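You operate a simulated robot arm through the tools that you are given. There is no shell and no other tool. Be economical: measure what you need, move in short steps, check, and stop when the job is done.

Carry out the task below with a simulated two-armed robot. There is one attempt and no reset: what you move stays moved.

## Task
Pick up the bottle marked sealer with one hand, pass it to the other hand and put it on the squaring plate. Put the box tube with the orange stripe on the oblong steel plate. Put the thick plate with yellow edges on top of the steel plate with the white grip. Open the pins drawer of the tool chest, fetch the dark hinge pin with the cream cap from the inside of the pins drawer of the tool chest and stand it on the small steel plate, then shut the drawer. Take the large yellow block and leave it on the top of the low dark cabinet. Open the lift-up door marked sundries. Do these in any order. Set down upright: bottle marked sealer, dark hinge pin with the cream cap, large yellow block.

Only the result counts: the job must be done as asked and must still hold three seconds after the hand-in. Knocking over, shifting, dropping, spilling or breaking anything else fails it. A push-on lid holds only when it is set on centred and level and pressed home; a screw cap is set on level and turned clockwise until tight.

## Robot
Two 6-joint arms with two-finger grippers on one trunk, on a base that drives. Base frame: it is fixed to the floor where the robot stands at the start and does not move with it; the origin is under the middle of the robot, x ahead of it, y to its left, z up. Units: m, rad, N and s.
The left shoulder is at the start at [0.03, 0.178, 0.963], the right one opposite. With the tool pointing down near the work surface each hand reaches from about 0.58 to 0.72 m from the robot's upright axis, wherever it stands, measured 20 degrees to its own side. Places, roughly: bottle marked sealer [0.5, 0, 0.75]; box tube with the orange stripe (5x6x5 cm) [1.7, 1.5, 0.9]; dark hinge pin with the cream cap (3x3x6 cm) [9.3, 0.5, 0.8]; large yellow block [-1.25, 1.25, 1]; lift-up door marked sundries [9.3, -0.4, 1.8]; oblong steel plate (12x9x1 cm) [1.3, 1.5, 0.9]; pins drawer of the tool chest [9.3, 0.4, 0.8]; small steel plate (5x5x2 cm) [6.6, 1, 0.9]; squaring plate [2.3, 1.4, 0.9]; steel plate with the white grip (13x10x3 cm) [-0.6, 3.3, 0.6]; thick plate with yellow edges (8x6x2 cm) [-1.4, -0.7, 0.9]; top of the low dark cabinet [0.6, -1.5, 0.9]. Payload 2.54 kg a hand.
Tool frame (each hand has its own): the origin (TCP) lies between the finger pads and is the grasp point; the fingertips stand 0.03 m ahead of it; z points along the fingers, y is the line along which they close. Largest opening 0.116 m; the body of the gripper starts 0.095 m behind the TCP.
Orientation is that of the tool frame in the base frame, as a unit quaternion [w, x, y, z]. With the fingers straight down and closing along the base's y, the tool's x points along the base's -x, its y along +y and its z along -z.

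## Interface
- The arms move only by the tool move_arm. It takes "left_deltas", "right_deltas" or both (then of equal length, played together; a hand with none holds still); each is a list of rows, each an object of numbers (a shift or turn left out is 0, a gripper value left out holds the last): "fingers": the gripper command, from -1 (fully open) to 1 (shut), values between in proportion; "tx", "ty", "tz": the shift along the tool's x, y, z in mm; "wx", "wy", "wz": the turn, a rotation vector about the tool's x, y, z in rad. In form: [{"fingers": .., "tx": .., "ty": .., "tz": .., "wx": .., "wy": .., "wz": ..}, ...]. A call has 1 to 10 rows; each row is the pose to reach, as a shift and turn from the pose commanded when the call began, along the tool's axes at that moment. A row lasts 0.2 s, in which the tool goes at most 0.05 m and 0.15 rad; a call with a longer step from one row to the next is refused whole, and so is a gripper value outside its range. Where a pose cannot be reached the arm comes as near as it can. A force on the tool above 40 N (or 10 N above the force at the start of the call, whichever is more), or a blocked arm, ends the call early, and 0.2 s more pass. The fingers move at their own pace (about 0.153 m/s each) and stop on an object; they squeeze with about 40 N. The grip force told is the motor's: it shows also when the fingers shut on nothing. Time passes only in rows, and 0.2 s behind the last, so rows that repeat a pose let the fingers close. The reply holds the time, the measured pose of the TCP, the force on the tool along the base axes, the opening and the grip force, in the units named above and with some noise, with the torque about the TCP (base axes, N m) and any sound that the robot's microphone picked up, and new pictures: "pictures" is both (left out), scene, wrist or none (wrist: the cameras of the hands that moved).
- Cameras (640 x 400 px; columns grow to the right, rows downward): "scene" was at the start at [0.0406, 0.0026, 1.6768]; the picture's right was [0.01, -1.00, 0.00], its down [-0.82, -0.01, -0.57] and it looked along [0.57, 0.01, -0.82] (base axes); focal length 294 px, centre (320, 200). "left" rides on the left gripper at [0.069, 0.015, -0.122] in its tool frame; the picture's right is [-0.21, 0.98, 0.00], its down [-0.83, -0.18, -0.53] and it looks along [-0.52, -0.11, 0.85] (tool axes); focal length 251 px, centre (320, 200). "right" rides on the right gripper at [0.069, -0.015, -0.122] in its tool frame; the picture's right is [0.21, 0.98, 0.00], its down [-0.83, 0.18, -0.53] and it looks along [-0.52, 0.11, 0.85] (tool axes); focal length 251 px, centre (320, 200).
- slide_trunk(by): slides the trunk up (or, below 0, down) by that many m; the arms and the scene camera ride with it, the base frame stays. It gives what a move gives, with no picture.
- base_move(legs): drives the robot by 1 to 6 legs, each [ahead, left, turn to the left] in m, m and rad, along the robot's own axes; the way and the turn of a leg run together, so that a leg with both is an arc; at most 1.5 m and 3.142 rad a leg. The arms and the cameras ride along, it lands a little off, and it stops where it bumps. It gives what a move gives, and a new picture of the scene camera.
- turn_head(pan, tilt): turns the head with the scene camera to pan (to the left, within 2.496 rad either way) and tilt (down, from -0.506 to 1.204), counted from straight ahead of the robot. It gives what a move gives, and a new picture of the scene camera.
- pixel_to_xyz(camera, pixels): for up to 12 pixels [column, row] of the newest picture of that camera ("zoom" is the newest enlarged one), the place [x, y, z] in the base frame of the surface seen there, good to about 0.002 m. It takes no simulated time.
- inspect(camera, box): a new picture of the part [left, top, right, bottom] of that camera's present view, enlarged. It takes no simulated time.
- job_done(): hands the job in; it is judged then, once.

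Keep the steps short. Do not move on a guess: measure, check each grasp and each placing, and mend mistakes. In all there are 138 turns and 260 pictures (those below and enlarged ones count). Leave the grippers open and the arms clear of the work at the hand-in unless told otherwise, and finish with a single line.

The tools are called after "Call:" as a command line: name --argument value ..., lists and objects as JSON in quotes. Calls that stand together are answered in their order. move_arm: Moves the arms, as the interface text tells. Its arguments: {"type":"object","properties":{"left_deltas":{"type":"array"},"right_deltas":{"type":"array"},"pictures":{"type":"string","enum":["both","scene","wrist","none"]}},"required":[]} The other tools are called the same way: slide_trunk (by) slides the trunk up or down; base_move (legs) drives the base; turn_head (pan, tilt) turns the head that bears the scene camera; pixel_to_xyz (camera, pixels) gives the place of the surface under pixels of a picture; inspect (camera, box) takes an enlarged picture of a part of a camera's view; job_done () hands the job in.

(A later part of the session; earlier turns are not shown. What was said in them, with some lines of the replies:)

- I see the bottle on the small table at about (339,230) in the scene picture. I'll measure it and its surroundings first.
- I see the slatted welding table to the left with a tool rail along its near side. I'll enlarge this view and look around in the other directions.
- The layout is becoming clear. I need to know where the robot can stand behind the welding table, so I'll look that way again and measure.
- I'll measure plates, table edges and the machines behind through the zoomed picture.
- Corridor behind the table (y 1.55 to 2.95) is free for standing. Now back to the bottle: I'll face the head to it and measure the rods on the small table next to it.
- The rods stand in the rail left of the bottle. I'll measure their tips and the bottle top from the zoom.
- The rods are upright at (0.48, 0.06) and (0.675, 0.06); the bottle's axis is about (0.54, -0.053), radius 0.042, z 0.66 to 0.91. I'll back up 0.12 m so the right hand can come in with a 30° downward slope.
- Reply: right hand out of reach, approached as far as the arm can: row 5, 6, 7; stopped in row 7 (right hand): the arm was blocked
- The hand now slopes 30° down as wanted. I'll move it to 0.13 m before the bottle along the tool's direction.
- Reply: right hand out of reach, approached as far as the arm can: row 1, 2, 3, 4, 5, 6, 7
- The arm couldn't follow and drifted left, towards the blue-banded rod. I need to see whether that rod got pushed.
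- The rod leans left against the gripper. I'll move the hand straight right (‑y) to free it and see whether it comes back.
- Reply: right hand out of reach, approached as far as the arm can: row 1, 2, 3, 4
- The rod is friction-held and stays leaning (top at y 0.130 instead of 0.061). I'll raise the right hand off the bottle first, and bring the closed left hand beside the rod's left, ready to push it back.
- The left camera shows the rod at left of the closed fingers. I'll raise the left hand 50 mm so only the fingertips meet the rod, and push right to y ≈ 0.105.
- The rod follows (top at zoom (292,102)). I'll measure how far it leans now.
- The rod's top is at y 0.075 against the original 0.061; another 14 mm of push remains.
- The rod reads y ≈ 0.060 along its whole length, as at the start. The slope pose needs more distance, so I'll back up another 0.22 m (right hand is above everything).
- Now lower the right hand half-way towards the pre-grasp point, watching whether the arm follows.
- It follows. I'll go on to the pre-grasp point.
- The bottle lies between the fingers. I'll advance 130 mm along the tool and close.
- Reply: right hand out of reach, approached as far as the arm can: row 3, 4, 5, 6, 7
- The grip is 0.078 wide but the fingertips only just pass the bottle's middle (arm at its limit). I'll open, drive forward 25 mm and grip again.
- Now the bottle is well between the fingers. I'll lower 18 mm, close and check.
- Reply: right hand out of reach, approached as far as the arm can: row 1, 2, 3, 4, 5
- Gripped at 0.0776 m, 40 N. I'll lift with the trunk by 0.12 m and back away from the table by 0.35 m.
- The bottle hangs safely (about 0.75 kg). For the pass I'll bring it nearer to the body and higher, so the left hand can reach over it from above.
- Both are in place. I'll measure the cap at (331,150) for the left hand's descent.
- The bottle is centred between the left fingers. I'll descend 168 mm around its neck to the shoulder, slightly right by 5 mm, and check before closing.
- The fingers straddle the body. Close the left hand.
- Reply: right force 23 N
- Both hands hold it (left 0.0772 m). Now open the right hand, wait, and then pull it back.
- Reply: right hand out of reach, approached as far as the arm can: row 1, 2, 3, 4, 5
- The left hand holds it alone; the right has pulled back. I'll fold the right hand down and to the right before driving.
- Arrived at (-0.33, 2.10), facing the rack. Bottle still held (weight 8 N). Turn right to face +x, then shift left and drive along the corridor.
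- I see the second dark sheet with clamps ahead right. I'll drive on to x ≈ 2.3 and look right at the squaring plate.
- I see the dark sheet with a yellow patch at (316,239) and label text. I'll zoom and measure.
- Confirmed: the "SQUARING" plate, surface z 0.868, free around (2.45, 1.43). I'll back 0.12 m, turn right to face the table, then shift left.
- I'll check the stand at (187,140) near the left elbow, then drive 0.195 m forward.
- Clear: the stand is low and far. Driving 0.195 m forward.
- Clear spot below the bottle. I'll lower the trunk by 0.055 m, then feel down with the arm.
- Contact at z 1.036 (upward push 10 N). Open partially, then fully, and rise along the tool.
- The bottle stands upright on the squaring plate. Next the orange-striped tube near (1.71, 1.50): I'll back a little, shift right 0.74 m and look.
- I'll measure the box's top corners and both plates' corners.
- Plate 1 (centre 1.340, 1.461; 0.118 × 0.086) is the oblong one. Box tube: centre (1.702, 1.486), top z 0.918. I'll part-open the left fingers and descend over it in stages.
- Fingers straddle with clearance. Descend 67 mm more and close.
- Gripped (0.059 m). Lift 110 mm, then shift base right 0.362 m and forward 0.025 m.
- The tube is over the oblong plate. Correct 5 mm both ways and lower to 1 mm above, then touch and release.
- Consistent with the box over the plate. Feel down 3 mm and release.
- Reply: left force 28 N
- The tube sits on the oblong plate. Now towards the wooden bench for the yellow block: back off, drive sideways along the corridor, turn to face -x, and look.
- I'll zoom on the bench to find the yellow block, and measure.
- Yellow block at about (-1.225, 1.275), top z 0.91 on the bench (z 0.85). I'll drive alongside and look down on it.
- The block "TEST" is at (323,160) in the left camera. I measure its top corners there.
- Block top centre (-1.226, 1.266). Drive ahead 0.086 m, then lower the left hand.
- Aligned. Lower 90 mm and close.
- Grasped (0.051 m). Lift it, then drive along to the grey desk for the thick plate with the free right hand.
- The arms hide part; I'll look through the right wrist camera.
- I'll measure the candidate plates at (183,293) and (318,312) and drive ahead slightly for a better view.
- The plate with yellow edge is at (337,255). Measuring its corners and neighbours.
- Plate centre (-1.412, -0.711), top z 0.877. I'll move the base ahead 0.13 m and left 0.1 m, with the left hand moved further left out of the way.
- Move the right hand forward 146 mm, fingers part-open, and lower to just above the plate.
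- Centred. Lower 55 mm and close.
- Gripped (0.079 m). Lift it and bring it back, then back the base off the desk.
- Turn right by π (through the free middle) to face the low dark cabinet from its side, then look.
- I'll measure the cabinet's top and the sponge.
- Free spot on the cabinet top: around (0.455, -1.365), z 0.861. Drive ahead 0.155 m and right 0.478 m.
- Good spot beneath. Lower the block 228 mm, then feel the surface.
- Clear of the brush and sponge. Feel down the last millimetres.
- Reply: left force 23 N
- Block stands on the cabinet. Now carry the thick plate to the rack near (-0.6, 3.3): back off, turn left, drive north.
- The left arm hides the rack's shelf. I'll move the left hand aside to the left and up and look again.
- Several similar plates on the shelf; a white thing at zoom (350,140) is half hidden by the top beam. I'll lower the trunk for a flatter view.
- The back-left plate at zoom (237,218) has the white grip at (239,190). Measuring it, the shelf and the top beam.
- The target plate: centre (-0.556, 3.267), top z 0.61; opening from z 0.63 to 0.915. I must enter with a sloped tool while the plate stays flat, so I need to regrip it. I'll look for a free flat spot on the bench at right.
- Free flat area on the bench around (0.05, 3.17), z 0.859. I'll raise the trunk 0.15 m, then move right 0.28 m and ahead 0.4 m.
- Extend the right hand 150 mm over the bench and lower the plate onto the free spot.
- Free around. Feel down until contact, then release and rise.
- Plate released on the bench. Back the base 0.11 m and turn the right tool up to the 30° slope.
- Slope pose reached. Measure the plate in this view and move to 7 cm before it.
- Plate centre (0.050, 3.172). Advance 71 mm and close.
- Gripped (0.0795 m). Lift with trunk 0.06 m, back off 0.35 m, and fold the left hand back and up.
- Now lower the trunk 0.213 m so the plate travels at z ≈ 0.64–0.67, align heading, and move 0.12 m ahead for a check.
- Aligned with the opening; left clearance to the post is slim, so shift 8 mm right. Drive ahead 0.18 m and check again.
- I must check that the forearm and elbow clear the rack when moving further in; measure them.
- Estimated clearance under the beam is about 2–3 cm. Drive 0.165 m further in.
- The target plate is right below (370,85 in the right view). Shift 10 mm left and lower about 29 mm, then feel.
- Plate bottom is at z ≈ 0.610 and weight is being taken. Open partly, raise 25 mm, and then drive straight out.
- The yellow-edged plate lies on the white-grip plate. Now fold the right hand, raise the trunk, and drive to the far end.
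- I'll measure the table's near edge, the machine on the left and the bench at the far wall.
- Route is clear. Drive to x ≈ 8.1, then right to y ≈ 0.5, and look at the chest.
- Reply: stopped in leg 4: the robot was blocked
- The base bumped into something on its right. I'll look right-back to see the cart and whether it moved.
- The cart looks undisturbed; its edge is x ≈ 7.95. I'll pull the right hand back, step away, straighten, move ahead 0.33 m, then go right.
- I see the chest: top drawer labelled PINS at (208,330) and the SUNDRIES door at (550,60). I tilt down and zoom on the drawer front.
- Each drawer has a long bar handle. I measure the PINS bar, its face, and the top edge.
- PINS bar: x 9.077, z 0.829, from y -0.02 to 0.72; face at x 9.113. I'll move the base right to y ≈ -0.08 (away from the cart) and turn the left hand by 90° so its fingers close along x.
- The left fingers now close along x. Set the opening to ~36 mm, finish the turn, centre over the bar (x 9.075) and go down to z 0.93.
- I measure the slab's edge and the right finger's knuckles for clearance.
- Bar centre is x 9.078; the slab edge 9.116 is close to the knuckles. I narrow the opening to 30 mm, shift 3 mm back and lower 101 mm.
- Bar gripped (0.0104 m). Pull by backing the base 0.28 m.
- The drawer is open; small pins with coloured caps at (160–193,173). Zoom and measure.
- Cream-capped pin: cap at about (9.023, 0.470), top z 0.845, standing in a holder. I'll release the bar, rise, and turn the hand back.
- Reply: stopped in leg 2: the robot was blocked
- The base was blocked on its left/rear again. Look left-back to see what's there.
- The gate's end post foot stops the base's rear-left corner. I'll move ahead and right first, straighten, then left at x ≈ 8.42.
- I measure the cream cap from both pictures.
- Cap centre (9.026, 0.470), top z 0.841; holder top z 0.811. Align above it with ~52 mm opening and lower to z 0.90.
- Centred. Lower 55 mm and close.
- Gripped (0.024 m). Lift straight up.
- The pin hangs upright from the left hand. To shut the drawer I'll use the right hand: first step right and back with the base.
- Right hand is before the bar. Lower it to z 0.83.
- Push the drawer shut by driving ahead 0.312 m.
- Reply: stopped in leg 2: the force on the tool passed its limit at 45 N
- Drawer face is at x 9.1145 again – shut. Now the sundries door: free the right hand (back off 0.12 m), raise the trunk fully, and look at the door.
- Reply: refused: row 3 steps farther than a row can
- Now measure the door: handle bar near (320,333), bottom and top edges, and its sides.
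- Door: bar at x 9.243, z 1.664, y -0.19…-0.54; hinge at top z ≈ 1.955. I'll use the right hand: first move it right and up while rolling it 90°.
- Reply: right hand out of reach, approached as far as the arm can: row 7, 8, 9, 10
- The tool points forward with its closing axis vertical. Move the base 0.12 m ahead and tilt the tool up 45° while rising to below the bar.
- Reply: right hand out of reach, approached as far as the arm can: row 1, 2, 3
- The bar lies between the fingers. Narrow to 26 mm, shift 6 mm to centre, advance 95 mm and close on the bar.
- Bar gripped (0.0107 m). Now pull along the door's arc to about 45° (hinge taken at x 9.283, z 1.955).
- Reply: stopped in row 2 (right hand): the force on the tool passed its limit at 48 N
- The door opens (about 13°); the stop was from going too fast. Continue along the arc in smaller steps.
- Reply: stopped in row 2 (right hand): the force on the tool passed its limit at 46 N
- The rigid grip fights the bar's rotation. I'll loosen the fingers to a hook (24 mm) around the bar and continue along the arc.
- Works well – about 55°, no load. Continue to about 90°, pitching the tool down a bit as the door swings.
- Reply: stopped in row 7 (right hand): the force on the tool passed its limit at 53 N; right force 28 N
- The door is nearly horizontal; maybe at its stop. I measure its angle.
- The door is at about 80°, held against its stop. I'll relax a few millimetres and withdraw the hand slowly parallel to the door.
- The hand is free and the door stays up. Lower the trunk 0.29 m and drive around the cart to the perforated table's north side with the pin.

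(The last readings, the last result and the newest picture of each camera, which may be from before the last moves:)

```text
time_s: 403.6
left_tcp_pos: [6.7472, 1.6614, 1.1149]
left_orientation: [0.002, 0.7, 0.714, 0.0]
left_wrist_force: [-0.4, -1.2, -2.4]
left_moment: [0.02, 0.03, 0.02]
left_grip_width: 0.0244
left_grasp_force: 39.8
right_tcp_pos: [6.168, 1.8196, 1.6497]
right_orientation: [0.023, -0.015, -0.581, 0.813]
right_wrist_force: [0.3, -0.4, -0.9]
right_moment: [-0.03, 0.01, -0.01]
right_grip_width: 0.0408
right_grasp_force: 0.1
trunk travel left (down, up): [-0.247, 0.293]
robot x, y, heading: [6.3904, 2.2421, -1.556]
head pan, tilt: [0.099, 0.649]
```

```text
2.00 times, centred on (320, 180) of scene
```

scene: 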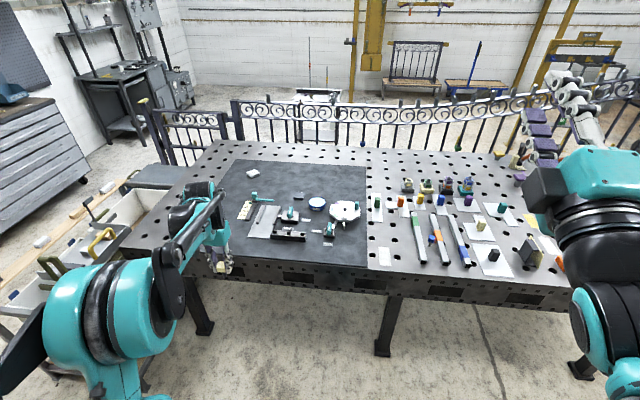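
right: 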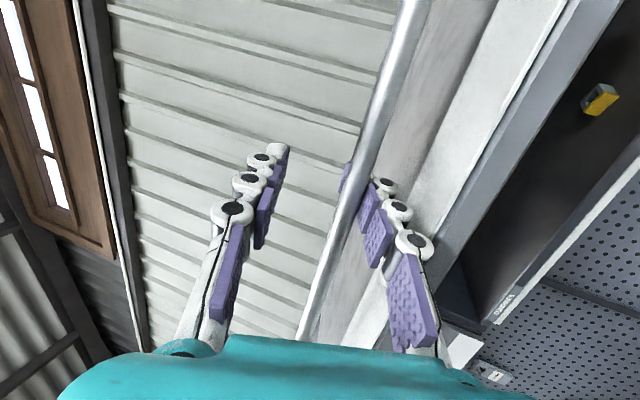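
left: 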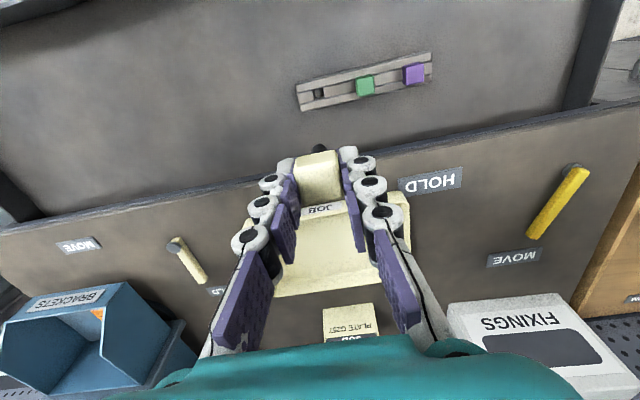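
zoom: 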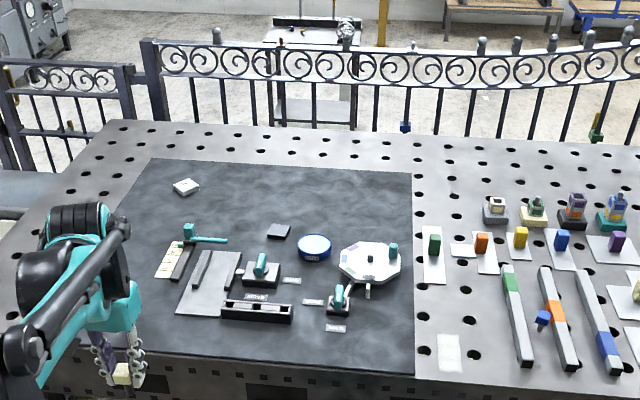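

Candidates for the small steel plate: zoom (186,186), (279,231), (450,352). Measure.

Call:
pixel_to_xyz --camera "zoom" --pixels '[[186, 185], [279, 231], [450, 352], [260, 275], [340, 305], [315, 246], [370, 260], [208, 280], [255, 308], [186, 195], [279, 242], [265, 262]]'

Call:
inspect --camera "scene" --box '[230, 160, 370, 250]'

```text
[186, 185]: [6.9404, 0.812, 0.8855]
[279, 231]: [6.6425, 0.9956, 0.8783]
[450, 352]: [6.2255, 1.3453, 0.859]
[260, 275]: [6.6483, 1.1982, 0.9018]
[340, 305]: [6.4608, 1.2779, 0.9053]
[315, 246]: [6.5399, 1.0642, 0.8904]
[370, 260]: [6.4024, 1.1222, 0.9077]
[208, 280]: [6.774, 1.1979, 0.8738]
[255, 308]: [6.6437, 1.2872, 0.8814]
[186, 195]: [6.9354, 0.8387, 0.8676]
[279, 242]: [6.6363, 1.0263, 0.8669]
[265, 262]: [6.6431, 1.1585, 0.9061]
```

```text
4.44 times, centred on (300, 205) of scene
```

zoom: 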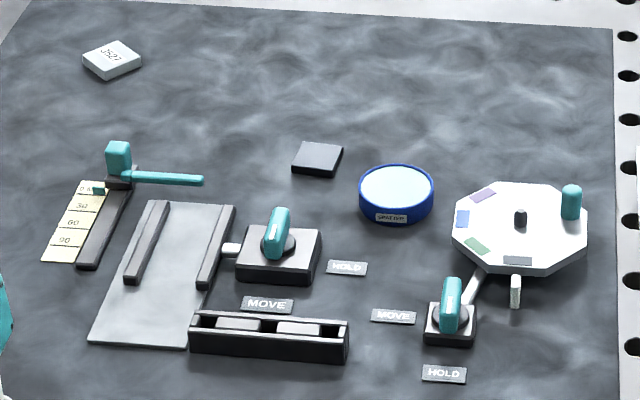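

The dark square at (6.64, 1.00) matches. Measure its corners.

Call:
pixel_to_xyz --camera "zoom" --pixels '[[302, 143], [342, 147], [332, 171], [293, 165], [317, 157], [318, 178], [277, 215], [385, 170]]'

```text
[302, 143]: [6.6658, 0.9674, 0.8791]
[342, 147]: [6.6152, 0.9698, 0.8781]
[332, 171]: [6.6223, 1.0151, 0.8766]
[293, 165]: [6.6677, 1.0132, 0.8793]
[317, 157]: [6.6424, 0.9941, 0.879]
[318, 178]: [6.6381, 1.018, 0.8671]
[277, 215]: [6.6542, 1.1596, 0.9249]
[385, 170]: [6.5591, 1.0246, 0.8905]
```

Target plate: centre (6.643, 0.993), top z 0.879. Bring the left hand inward 157 mm, straighten the heading and drive ahead 0.45 m.

Call:
move_arm --left_deltas '[{"ty": -40}, {"ty": -80}, {"ty": -120}, {"ty": -157}]' --pictures "none"

Call:
base_move --legs '[[0, 0.045, -0.016], [0.45, 0, 0]]'

Call:
turn_head --pan 0.15 --tilt 0.95

```text
time_s: 404.6
left_tcp_pos: [6.589, 1.6571, 1.1118]
left_orientation: [0.002, 0.699, 0.715, -0.001]
left_wrist_force: [-0.6, -0.6, -1.3]
left_moment: [-0.05, -0.02, 0.01]
left_grip_width: 0.0244
left_grasp_force: 40.2
right_tcp_pos: [6.1672, 1.8201, 1.6499]
right_orientation: [0.021, -0.017, -0.581, 0.813]
right_wrist_force: [-0.5, 0.5, -0.4]
right_moment: [-0.04, 0.0, -0.01]
right_grip_width: 0.0408
right_grasp_force: 0.1
trunk travel left (down, up): [-0.247, 0.293]
robot x, y, heading: [6.3888, 2.2458, -1.556]
head pan, tilt: [0.099, 0.649]
```

```text
time_s: 407.8
left_tcp_pos: [6.6257, 1.2024, 1.1137]
left_orientation: [0.002, 0.705, 0.709, -0.001]
left_wrist_force: [-0.1, -0.7, -1.8]
left_moment: [0.01, 0.0, 0.02]
left_grip_width: 0.0244
left_grasp_force: 39.7
right_tcp_pos: [6.2055, 1.3694, 1.6498]
right_orientation: [0.029, -0.021, -0.581, 0.813]
right_wrist_force: [0.3, 0.0, -0.2]
right_moment: [-0.04, -0.02, 0.03]
right_grip_width: 0.0406
right_grasp_force: 0.0
trunk travel left (down, up): [-0.247, 0.293]
robot x, y, heading: [6.4359, 1.7953, -1.577]
head pan, tilt: [0.099, 0.649]
```

scene: 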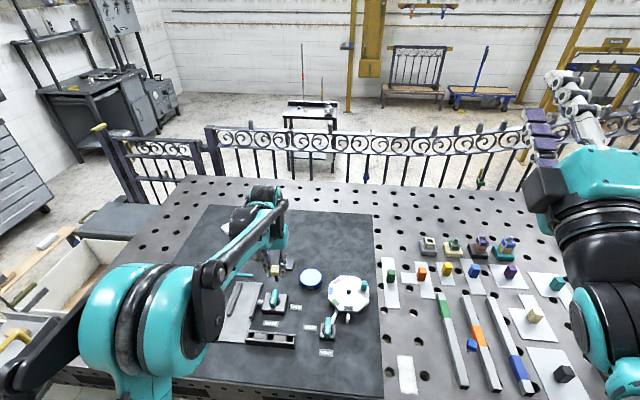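

```text
time_s: 408.6
left_tcp_pos: [6.6243, 1.2027, 1.1152]
left_orientation: [0.002, 0.705, 0.71, 0.0]
left_wrist_force: [-0.4, 0.5, -0.8]
left_moment: [-0.01, 0.01, 0.02]
left_grip_width: 0.0242
left_grasp_force: 39.6
right_tcp_pos: [6.2056, 1.3699, 1.6496]
right_orientation: [0.028, -0.021, -0.581, 0.813]
right_wrist_force: [0.2, -0.2, 0.2]
right_moment: [0.02, 0.0, 0.01]
right_grip_width: 0.0403
right_grasp_force: 0.0
trunk travel left (down, up): [-0.247, 0.293]
robot x, y, heading: [6.4334, 1.796, -1.574]
head pan, tilt: [0.15, 0.949]
```

scene: 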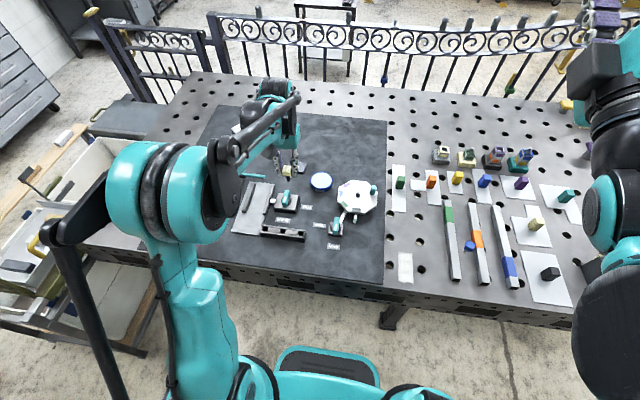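

The base is still clear of the table edge. Drive 0.085 m more and extend the left hand over the plate.

Call:
base_move --legs '[[0.085, 0, 0.003]]'

Call:
move_arm --left_deltas '[{"tx": -40, "ty": 6}, {"tx": -80, "ty": 12}, {"tx": -124, "ty": 18}, {"tx": -124, "ty": 18, "tz": 40}, {"tx": -124, "ty": 18, "tz": 80}, {"tx": -124, "ty": 18, "tz": 110}]' --pictures "both"

Call:
inspect --camera "scene" --box '[230, 120, 370, 220]'

```text
time_s: 409.7
left_tcp_pos: [6.6246, 1.1173, 1.1126]
left_orientation: [0.001, 0.705, 0.709, 0.001]
left_wrist_force: [0.4, -0.4, -2.2]
left_moment: [0.0, 0.04, 0.01]
left_grip_width: 0.0246
left_grasp_force: 39.7
right_tcp_pos: [6.2072, 1.284, 1.6482]
right_orientation: [0.028, -0.019, -0.581, 0.813]
right_wrist_force: [0.6, -0.5, -0.2]
right_moment: [-0.03, -0.02, -0.05]
right_grip_width: 0.041
right_grasp_force: 0.1
trunk travel left (down, up): [-0.247, 0.293]
robot x, y, heading: [6.4373, 1.7101, -1.567]
head pan, tilt: [0.15, 0.949]
```

scene: 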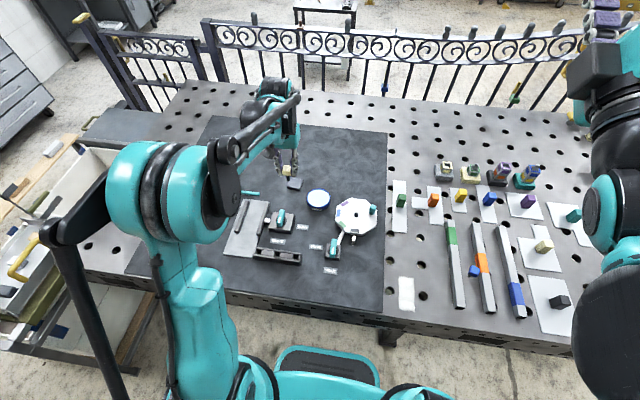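

```text
time_s: 411.1
left_tcp_pos: [6.6463, 0.9924, 1.0028]
left_orientation: [0.001, 0.704, 0.71, -0.001]
left_wrist_force: [-0.3, -0.1, -1.5]
left_moment: [0.0, -0.03, 0.02]
left_grip_width: 0.0247
left_grasp_force: 39.9
right_tcp_pos: [6.2071, 1.2858, 1.6491]
right_orientation: [0.027, -0.019, -0.581, 0.813]
right_wrist_force: [-0.7, 0.6, 0.0]
right_moment: [0.04, 0.01, -0.01]
right_grip_width: 0.0407
right_grasp_force: 0.0
trunk travel left (down, up): [-0.247, 0.293]
robot x, y, heading: [6.435, 1.7137, -1.565]
head pan, tilt: [0.15, 0.949]
```

scene: 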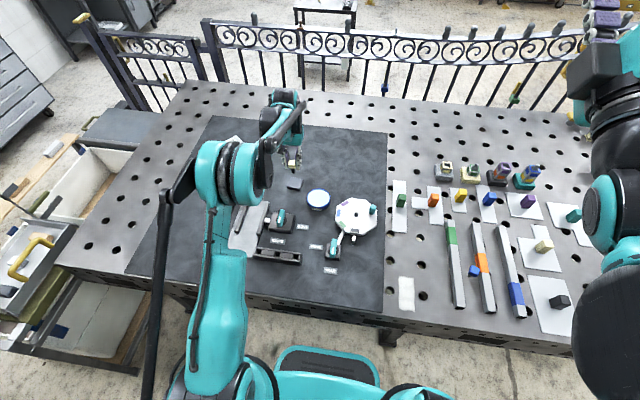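
left: 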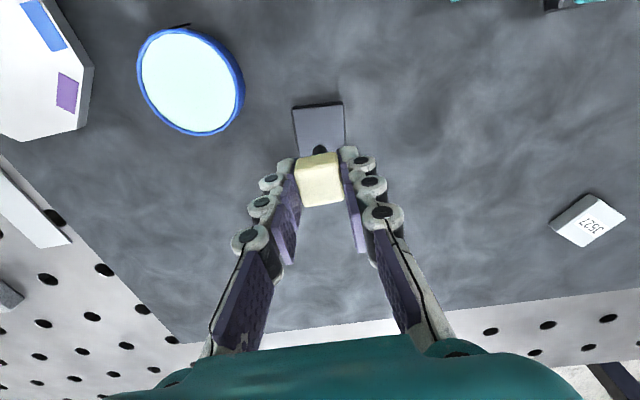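

```text
4.00 times, centred on (300, 170) of scene
```

zoom: 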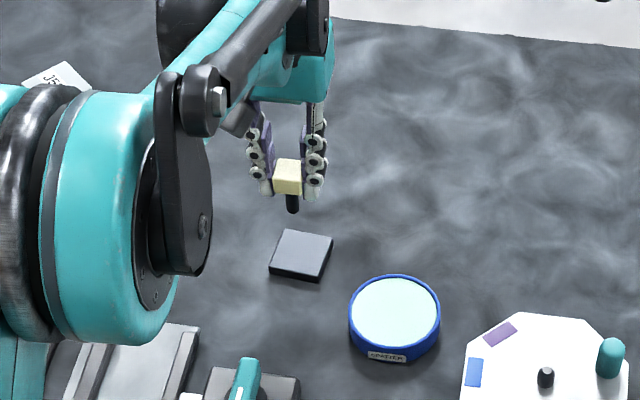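

Measure the pin's bottom and the plate from this picture.

Call:
pixel_to_xyz --camera "zoom" --pixels '[[292, 208], [292, 200], [287, 178], [283, 231], [332, 237], [322, 273], [270, 265], [302, 251]]'

```text
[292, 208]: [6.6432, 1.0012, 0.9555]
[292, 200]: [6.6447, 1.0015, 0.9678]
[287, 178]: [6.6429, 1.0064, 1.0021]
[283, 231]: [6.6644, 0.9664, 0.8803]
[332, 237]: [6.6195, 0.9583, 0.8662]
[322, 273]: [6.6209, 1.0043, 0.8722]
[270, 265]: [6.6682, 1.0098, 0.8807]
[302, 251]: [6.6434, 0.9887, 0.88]
```

Pin is over the plate's centre. Lower 62 mm, then feel in small steps.

Call:
move_arm --left_deltas '[{"tz": 30}, {"tz": 52}, {"tz": 62}, {"tz": 64}, {"tz": 66}]' --pictures "none"

Call:
inspect --camera "scene" --box '[250, 130, 350, 210]'

Call:
inspect --camera "left" --box '[200, 60, 440, 220]'

```text
time_s: 412.3
left_tcp_pos: [6.646, 0.9948, 0.9376]
left_orientation: [0.002, 0.704, 0.71, 0.0]
left_wrist_force: [0.8, -0.5, -1.3]
left_moment: [-0.01, -0.01, 0.03]
left_grip_width: 0.0244
left_grasp_force: 40.0
right_tcp_pos: [6.2073, 1.2866, 1.6499]
right_orientation: [0.027, -0.02, -0.581, 0.813]
right_wrist_force: [0.0, 0.0, -0.2]
right_moment: [0.0, 0.0, 0.0]
right_grip_width: 0.0404
right_grasp_force: 0.1
trunk travel left (down, up): [-0.247, 0.293]
robot x, y, heading: [6.4346, 1.7105, -1.566]
head pan, tilt: [0.15, 0.949]
```

```text
5.00 times, centred on (300, 170) of scene
```

zoom: 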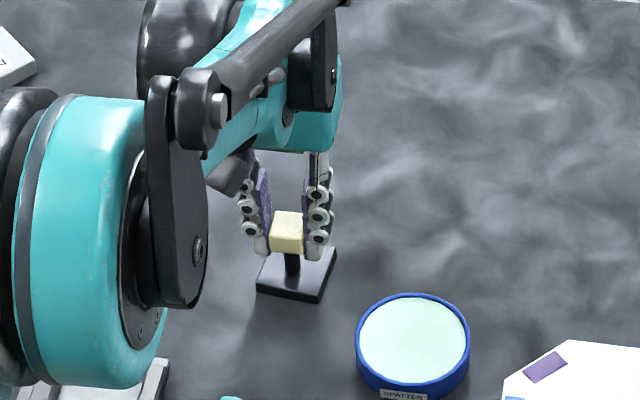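

```text
2.50 times, centred on (320, 140) of left
```

zoom: 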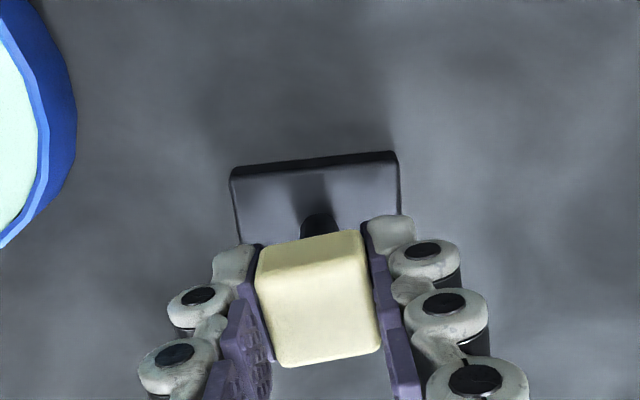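

Nearly down, still no contact force. Feel down in 1.5 mm steps.

Call:
move_arm --left_deltas '[{"tz": 1.5}, {"tz": 3}, {"tz": 4}]' --pictures "none"

```text
time_s: 413.1
left_tcp_pos: [6.6456, 0.995, 0.9361]
left_orientation: [0.003, 0.705, 0.71, -0.002]
left_wrist_force: [2.8, -6.3, 29.9]
left_moment: [-0.33, -0.07, -0.02]
left_grip_width: 0.0248
left_grasp_force: 40.0
right_tcp_pos: [6.206, 1.2886, 1.6505]
right_orientation: [0.028, -0.02, -0.58, 0.814]
right_wrist_force: [-0.1, 0.1, -0.2]
right_moment: [0.03, 0.01, 0.01]
right_grip_width: 0.0408
right_grasp_force: 0.0
trunk travel left (down, up): [-0.247, 0.293]
robot x, y, heading: [6.4359, 1.7081, -1.57]
head pan, tilt: [0.15, 0.949]
```

Contact. Relieve the pressure by about 3 mm, open gently, and rise.

Call:
move_arm --left_deltas '[{"tz": -2.5}, {"tz": -2.5}, {"tz": -2.5, "fingers": 0.45}, {"tz": -2.5, "fingers": 0.15}, {"tz": -2.5, "fingers": 0.0}, {"tz": -20}, {"tz": -55}, {"tz": -95}, {"tz": -140}, {"tz": -180}]' --pictures "wrist"

Call:
inspect --camera "scene" --box '[250, 130, 350, 210]'

```text
time_s: 415.3
left_tcp_pos: [6.6456, 0.9947, 1.1151]
left_orientation: [0.002, 0.705, 0.71, -0.001]
left_wrist_force: [-0.6, -0.5, 0.4]
left_moment: [0.0, 0.0, 0.01]
left_grip_width: 0.0582
left_grasp_force: 0.1
right_tcp_pos: [6.2076, 1.2868, 1.6498]
right_orientation: [0.028, -0.02, -0.581, 0.813]
right_wrist_force: [0.6, 0.4, -0.2]
right_moment: [0.0, -0.01, -0.02]
right_grip_width: 0.0408
right_grasp_force: 0.1
trunk travel left (down, up): [-0.247, 0.293]
robot x, y, heading: [6.4287, 1.7069, -1.571]
head pan, tilt: [0.15, 0.949]
```

left: 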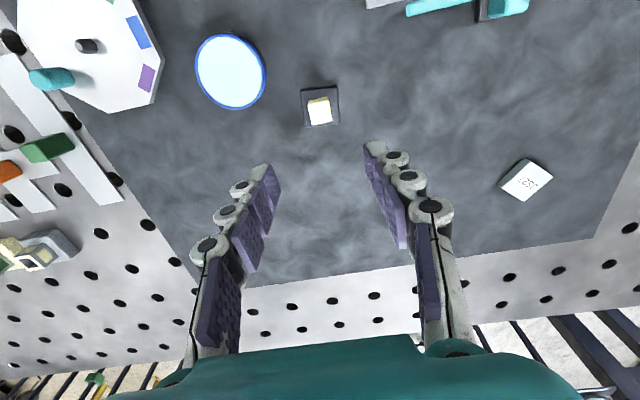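

```text
5.00 times, centred on (300, 170) of scene
```

zoom: 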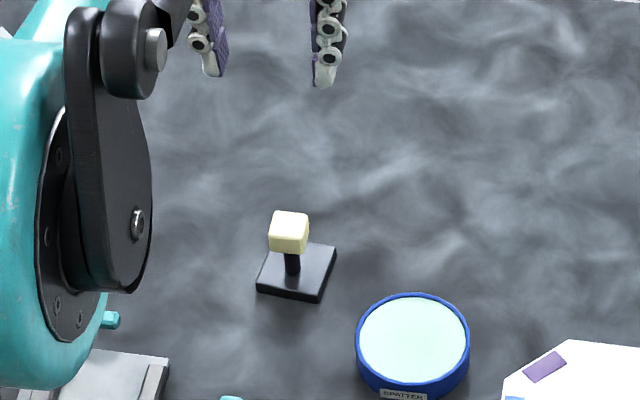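

The pin stands on the small plate. Back off, open both grippers, and take a check look at the door from here.

Call:
base_move --legs '[[-0.45, 0, 0]]'

Call:
move_arm --left_deltas '[{"fingers": -1}, {"fingers": -1}, {"fingers": -1}]' --right_deltas '[{"fingers": -1}, {"fingers": -1}, {"fingers": -1}]' --pictures "none"

Call:
turn_head --pan 0.85 --tilt 0.15

Call:
inspect --camera "scene" --box '[200, 80, 480, 280]'

```text
time_s: 418.0
left_tcp_pos: [6.6494, 1.4461, 1.1153]
left_orientation: [0.001, 0.702, 0.713, -0.001]
left_wrist_force: [-0.6, 0.2, 0.0]
left_moment: [-0.01, 0.0, 0.01]
left_grip_width: 0.0583
left_grasp_force: 0.0
right_tcp_pos: [6.2071, 1.7348, 1.6497]
right_orientation: [0.024, -0.017, -0.58, 0.814]
right_wrist_force: [0.2, 0.9, 0.7]
right_moment: [0.0, -0.03, 0.02]
right_grip_width: 0.0406
right_grasp_force: 0.1
trunk travel left (down, up): [-0.247, 0.293]
robot x, y, heading: [6.4288, 2.1603, -1.558]
head pan, tilt: [0.15, 0.949]
```

scene: 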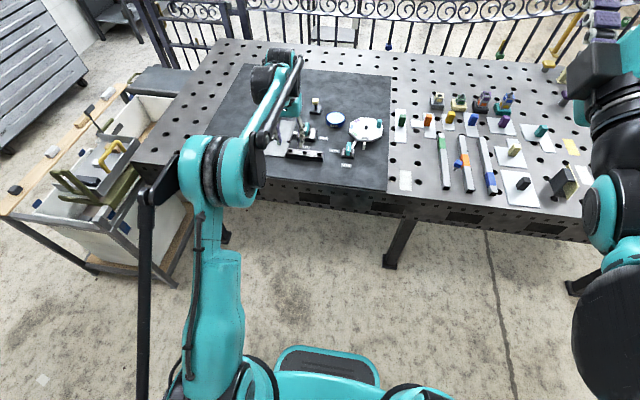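

```text
time_s: 418.8
left_tcp_pos: [6.6493, 1.445, 1.1132]
left_orientation: [0.002, 0.702, 0.712, -0.001]
left_wrist_force: [0.4, 0.6, 1.1]
left_moment: [-0.02, -0.01, 0.01]
left_grip_width: 0.1162
left_grasp_force: 0.1
right_tcp_pos: [6.2077, 1.7327, 1.6496]
right_orientation: [0.025, -0.017, -0.581, 0.813]
right_wrist_force: [0.6, -0.4, -0.4]
right_moment: [0.02, 0.02, -0.03]
right_grip_width: 0.1159
right_grasp_force: 0.2
trunk travel left (down, up): [-0.247, 0.293]
robot x, y, heading: [6.4312, 2.1602, -1.558]
head pan, tilt: [0.15, 0.949]
```

```text
time_s: 419.9
left_tcp_pos: [6.6489, 1.4446, 1.1149]
left_orientation: [0.001, 0.701, 0.713, -0.001]
left_wrist_force: [-1.0, 0.7, 0.5]
left_moment: [0.03, 0.01, 0.01]
left_grip_width: 0.1159
left_grasp_force: 0.2
right_tcp_pos: [6.2076, 1.7331, 1.6498]
right_orientation: [0.024, -0.018, -0.581, 0.813]
right_wrist_force: [1.0, 0.4, -1.2]
right_moment: [0.0, 0.0, -0.01]
right_grip_width: 0.1161
right_grasp_force: 0.0
trunk travel left (down, up): [-0.247, 0.293]
robot x, y, heading: [6.4268, 2.1629, -1.563]
head pan, tilt: [0.85, 0.15]
```

scene: 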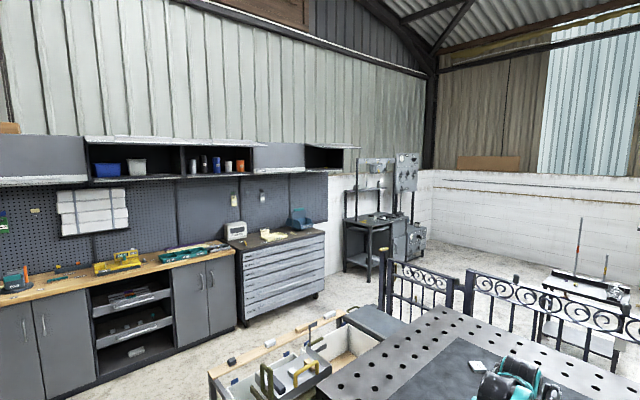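

```text
2.00 times, centred on (340, 180) of scene
```

zoom: 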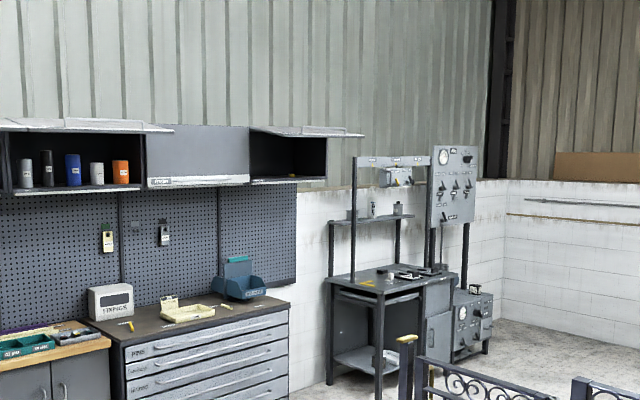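

The sundries door stays open like the other raised doors, and the PINS drawer is shut. Everything I placed is standing and both grippers are open, so I'm handing in.

Call:
job_done

```text
The job is handed in.
```

I did all six tasks and handed the job in. Early on I pushed one rod on the small table out of upright and pushed it straight again. The base also bumped the cart and a gate post; neither looked moved.
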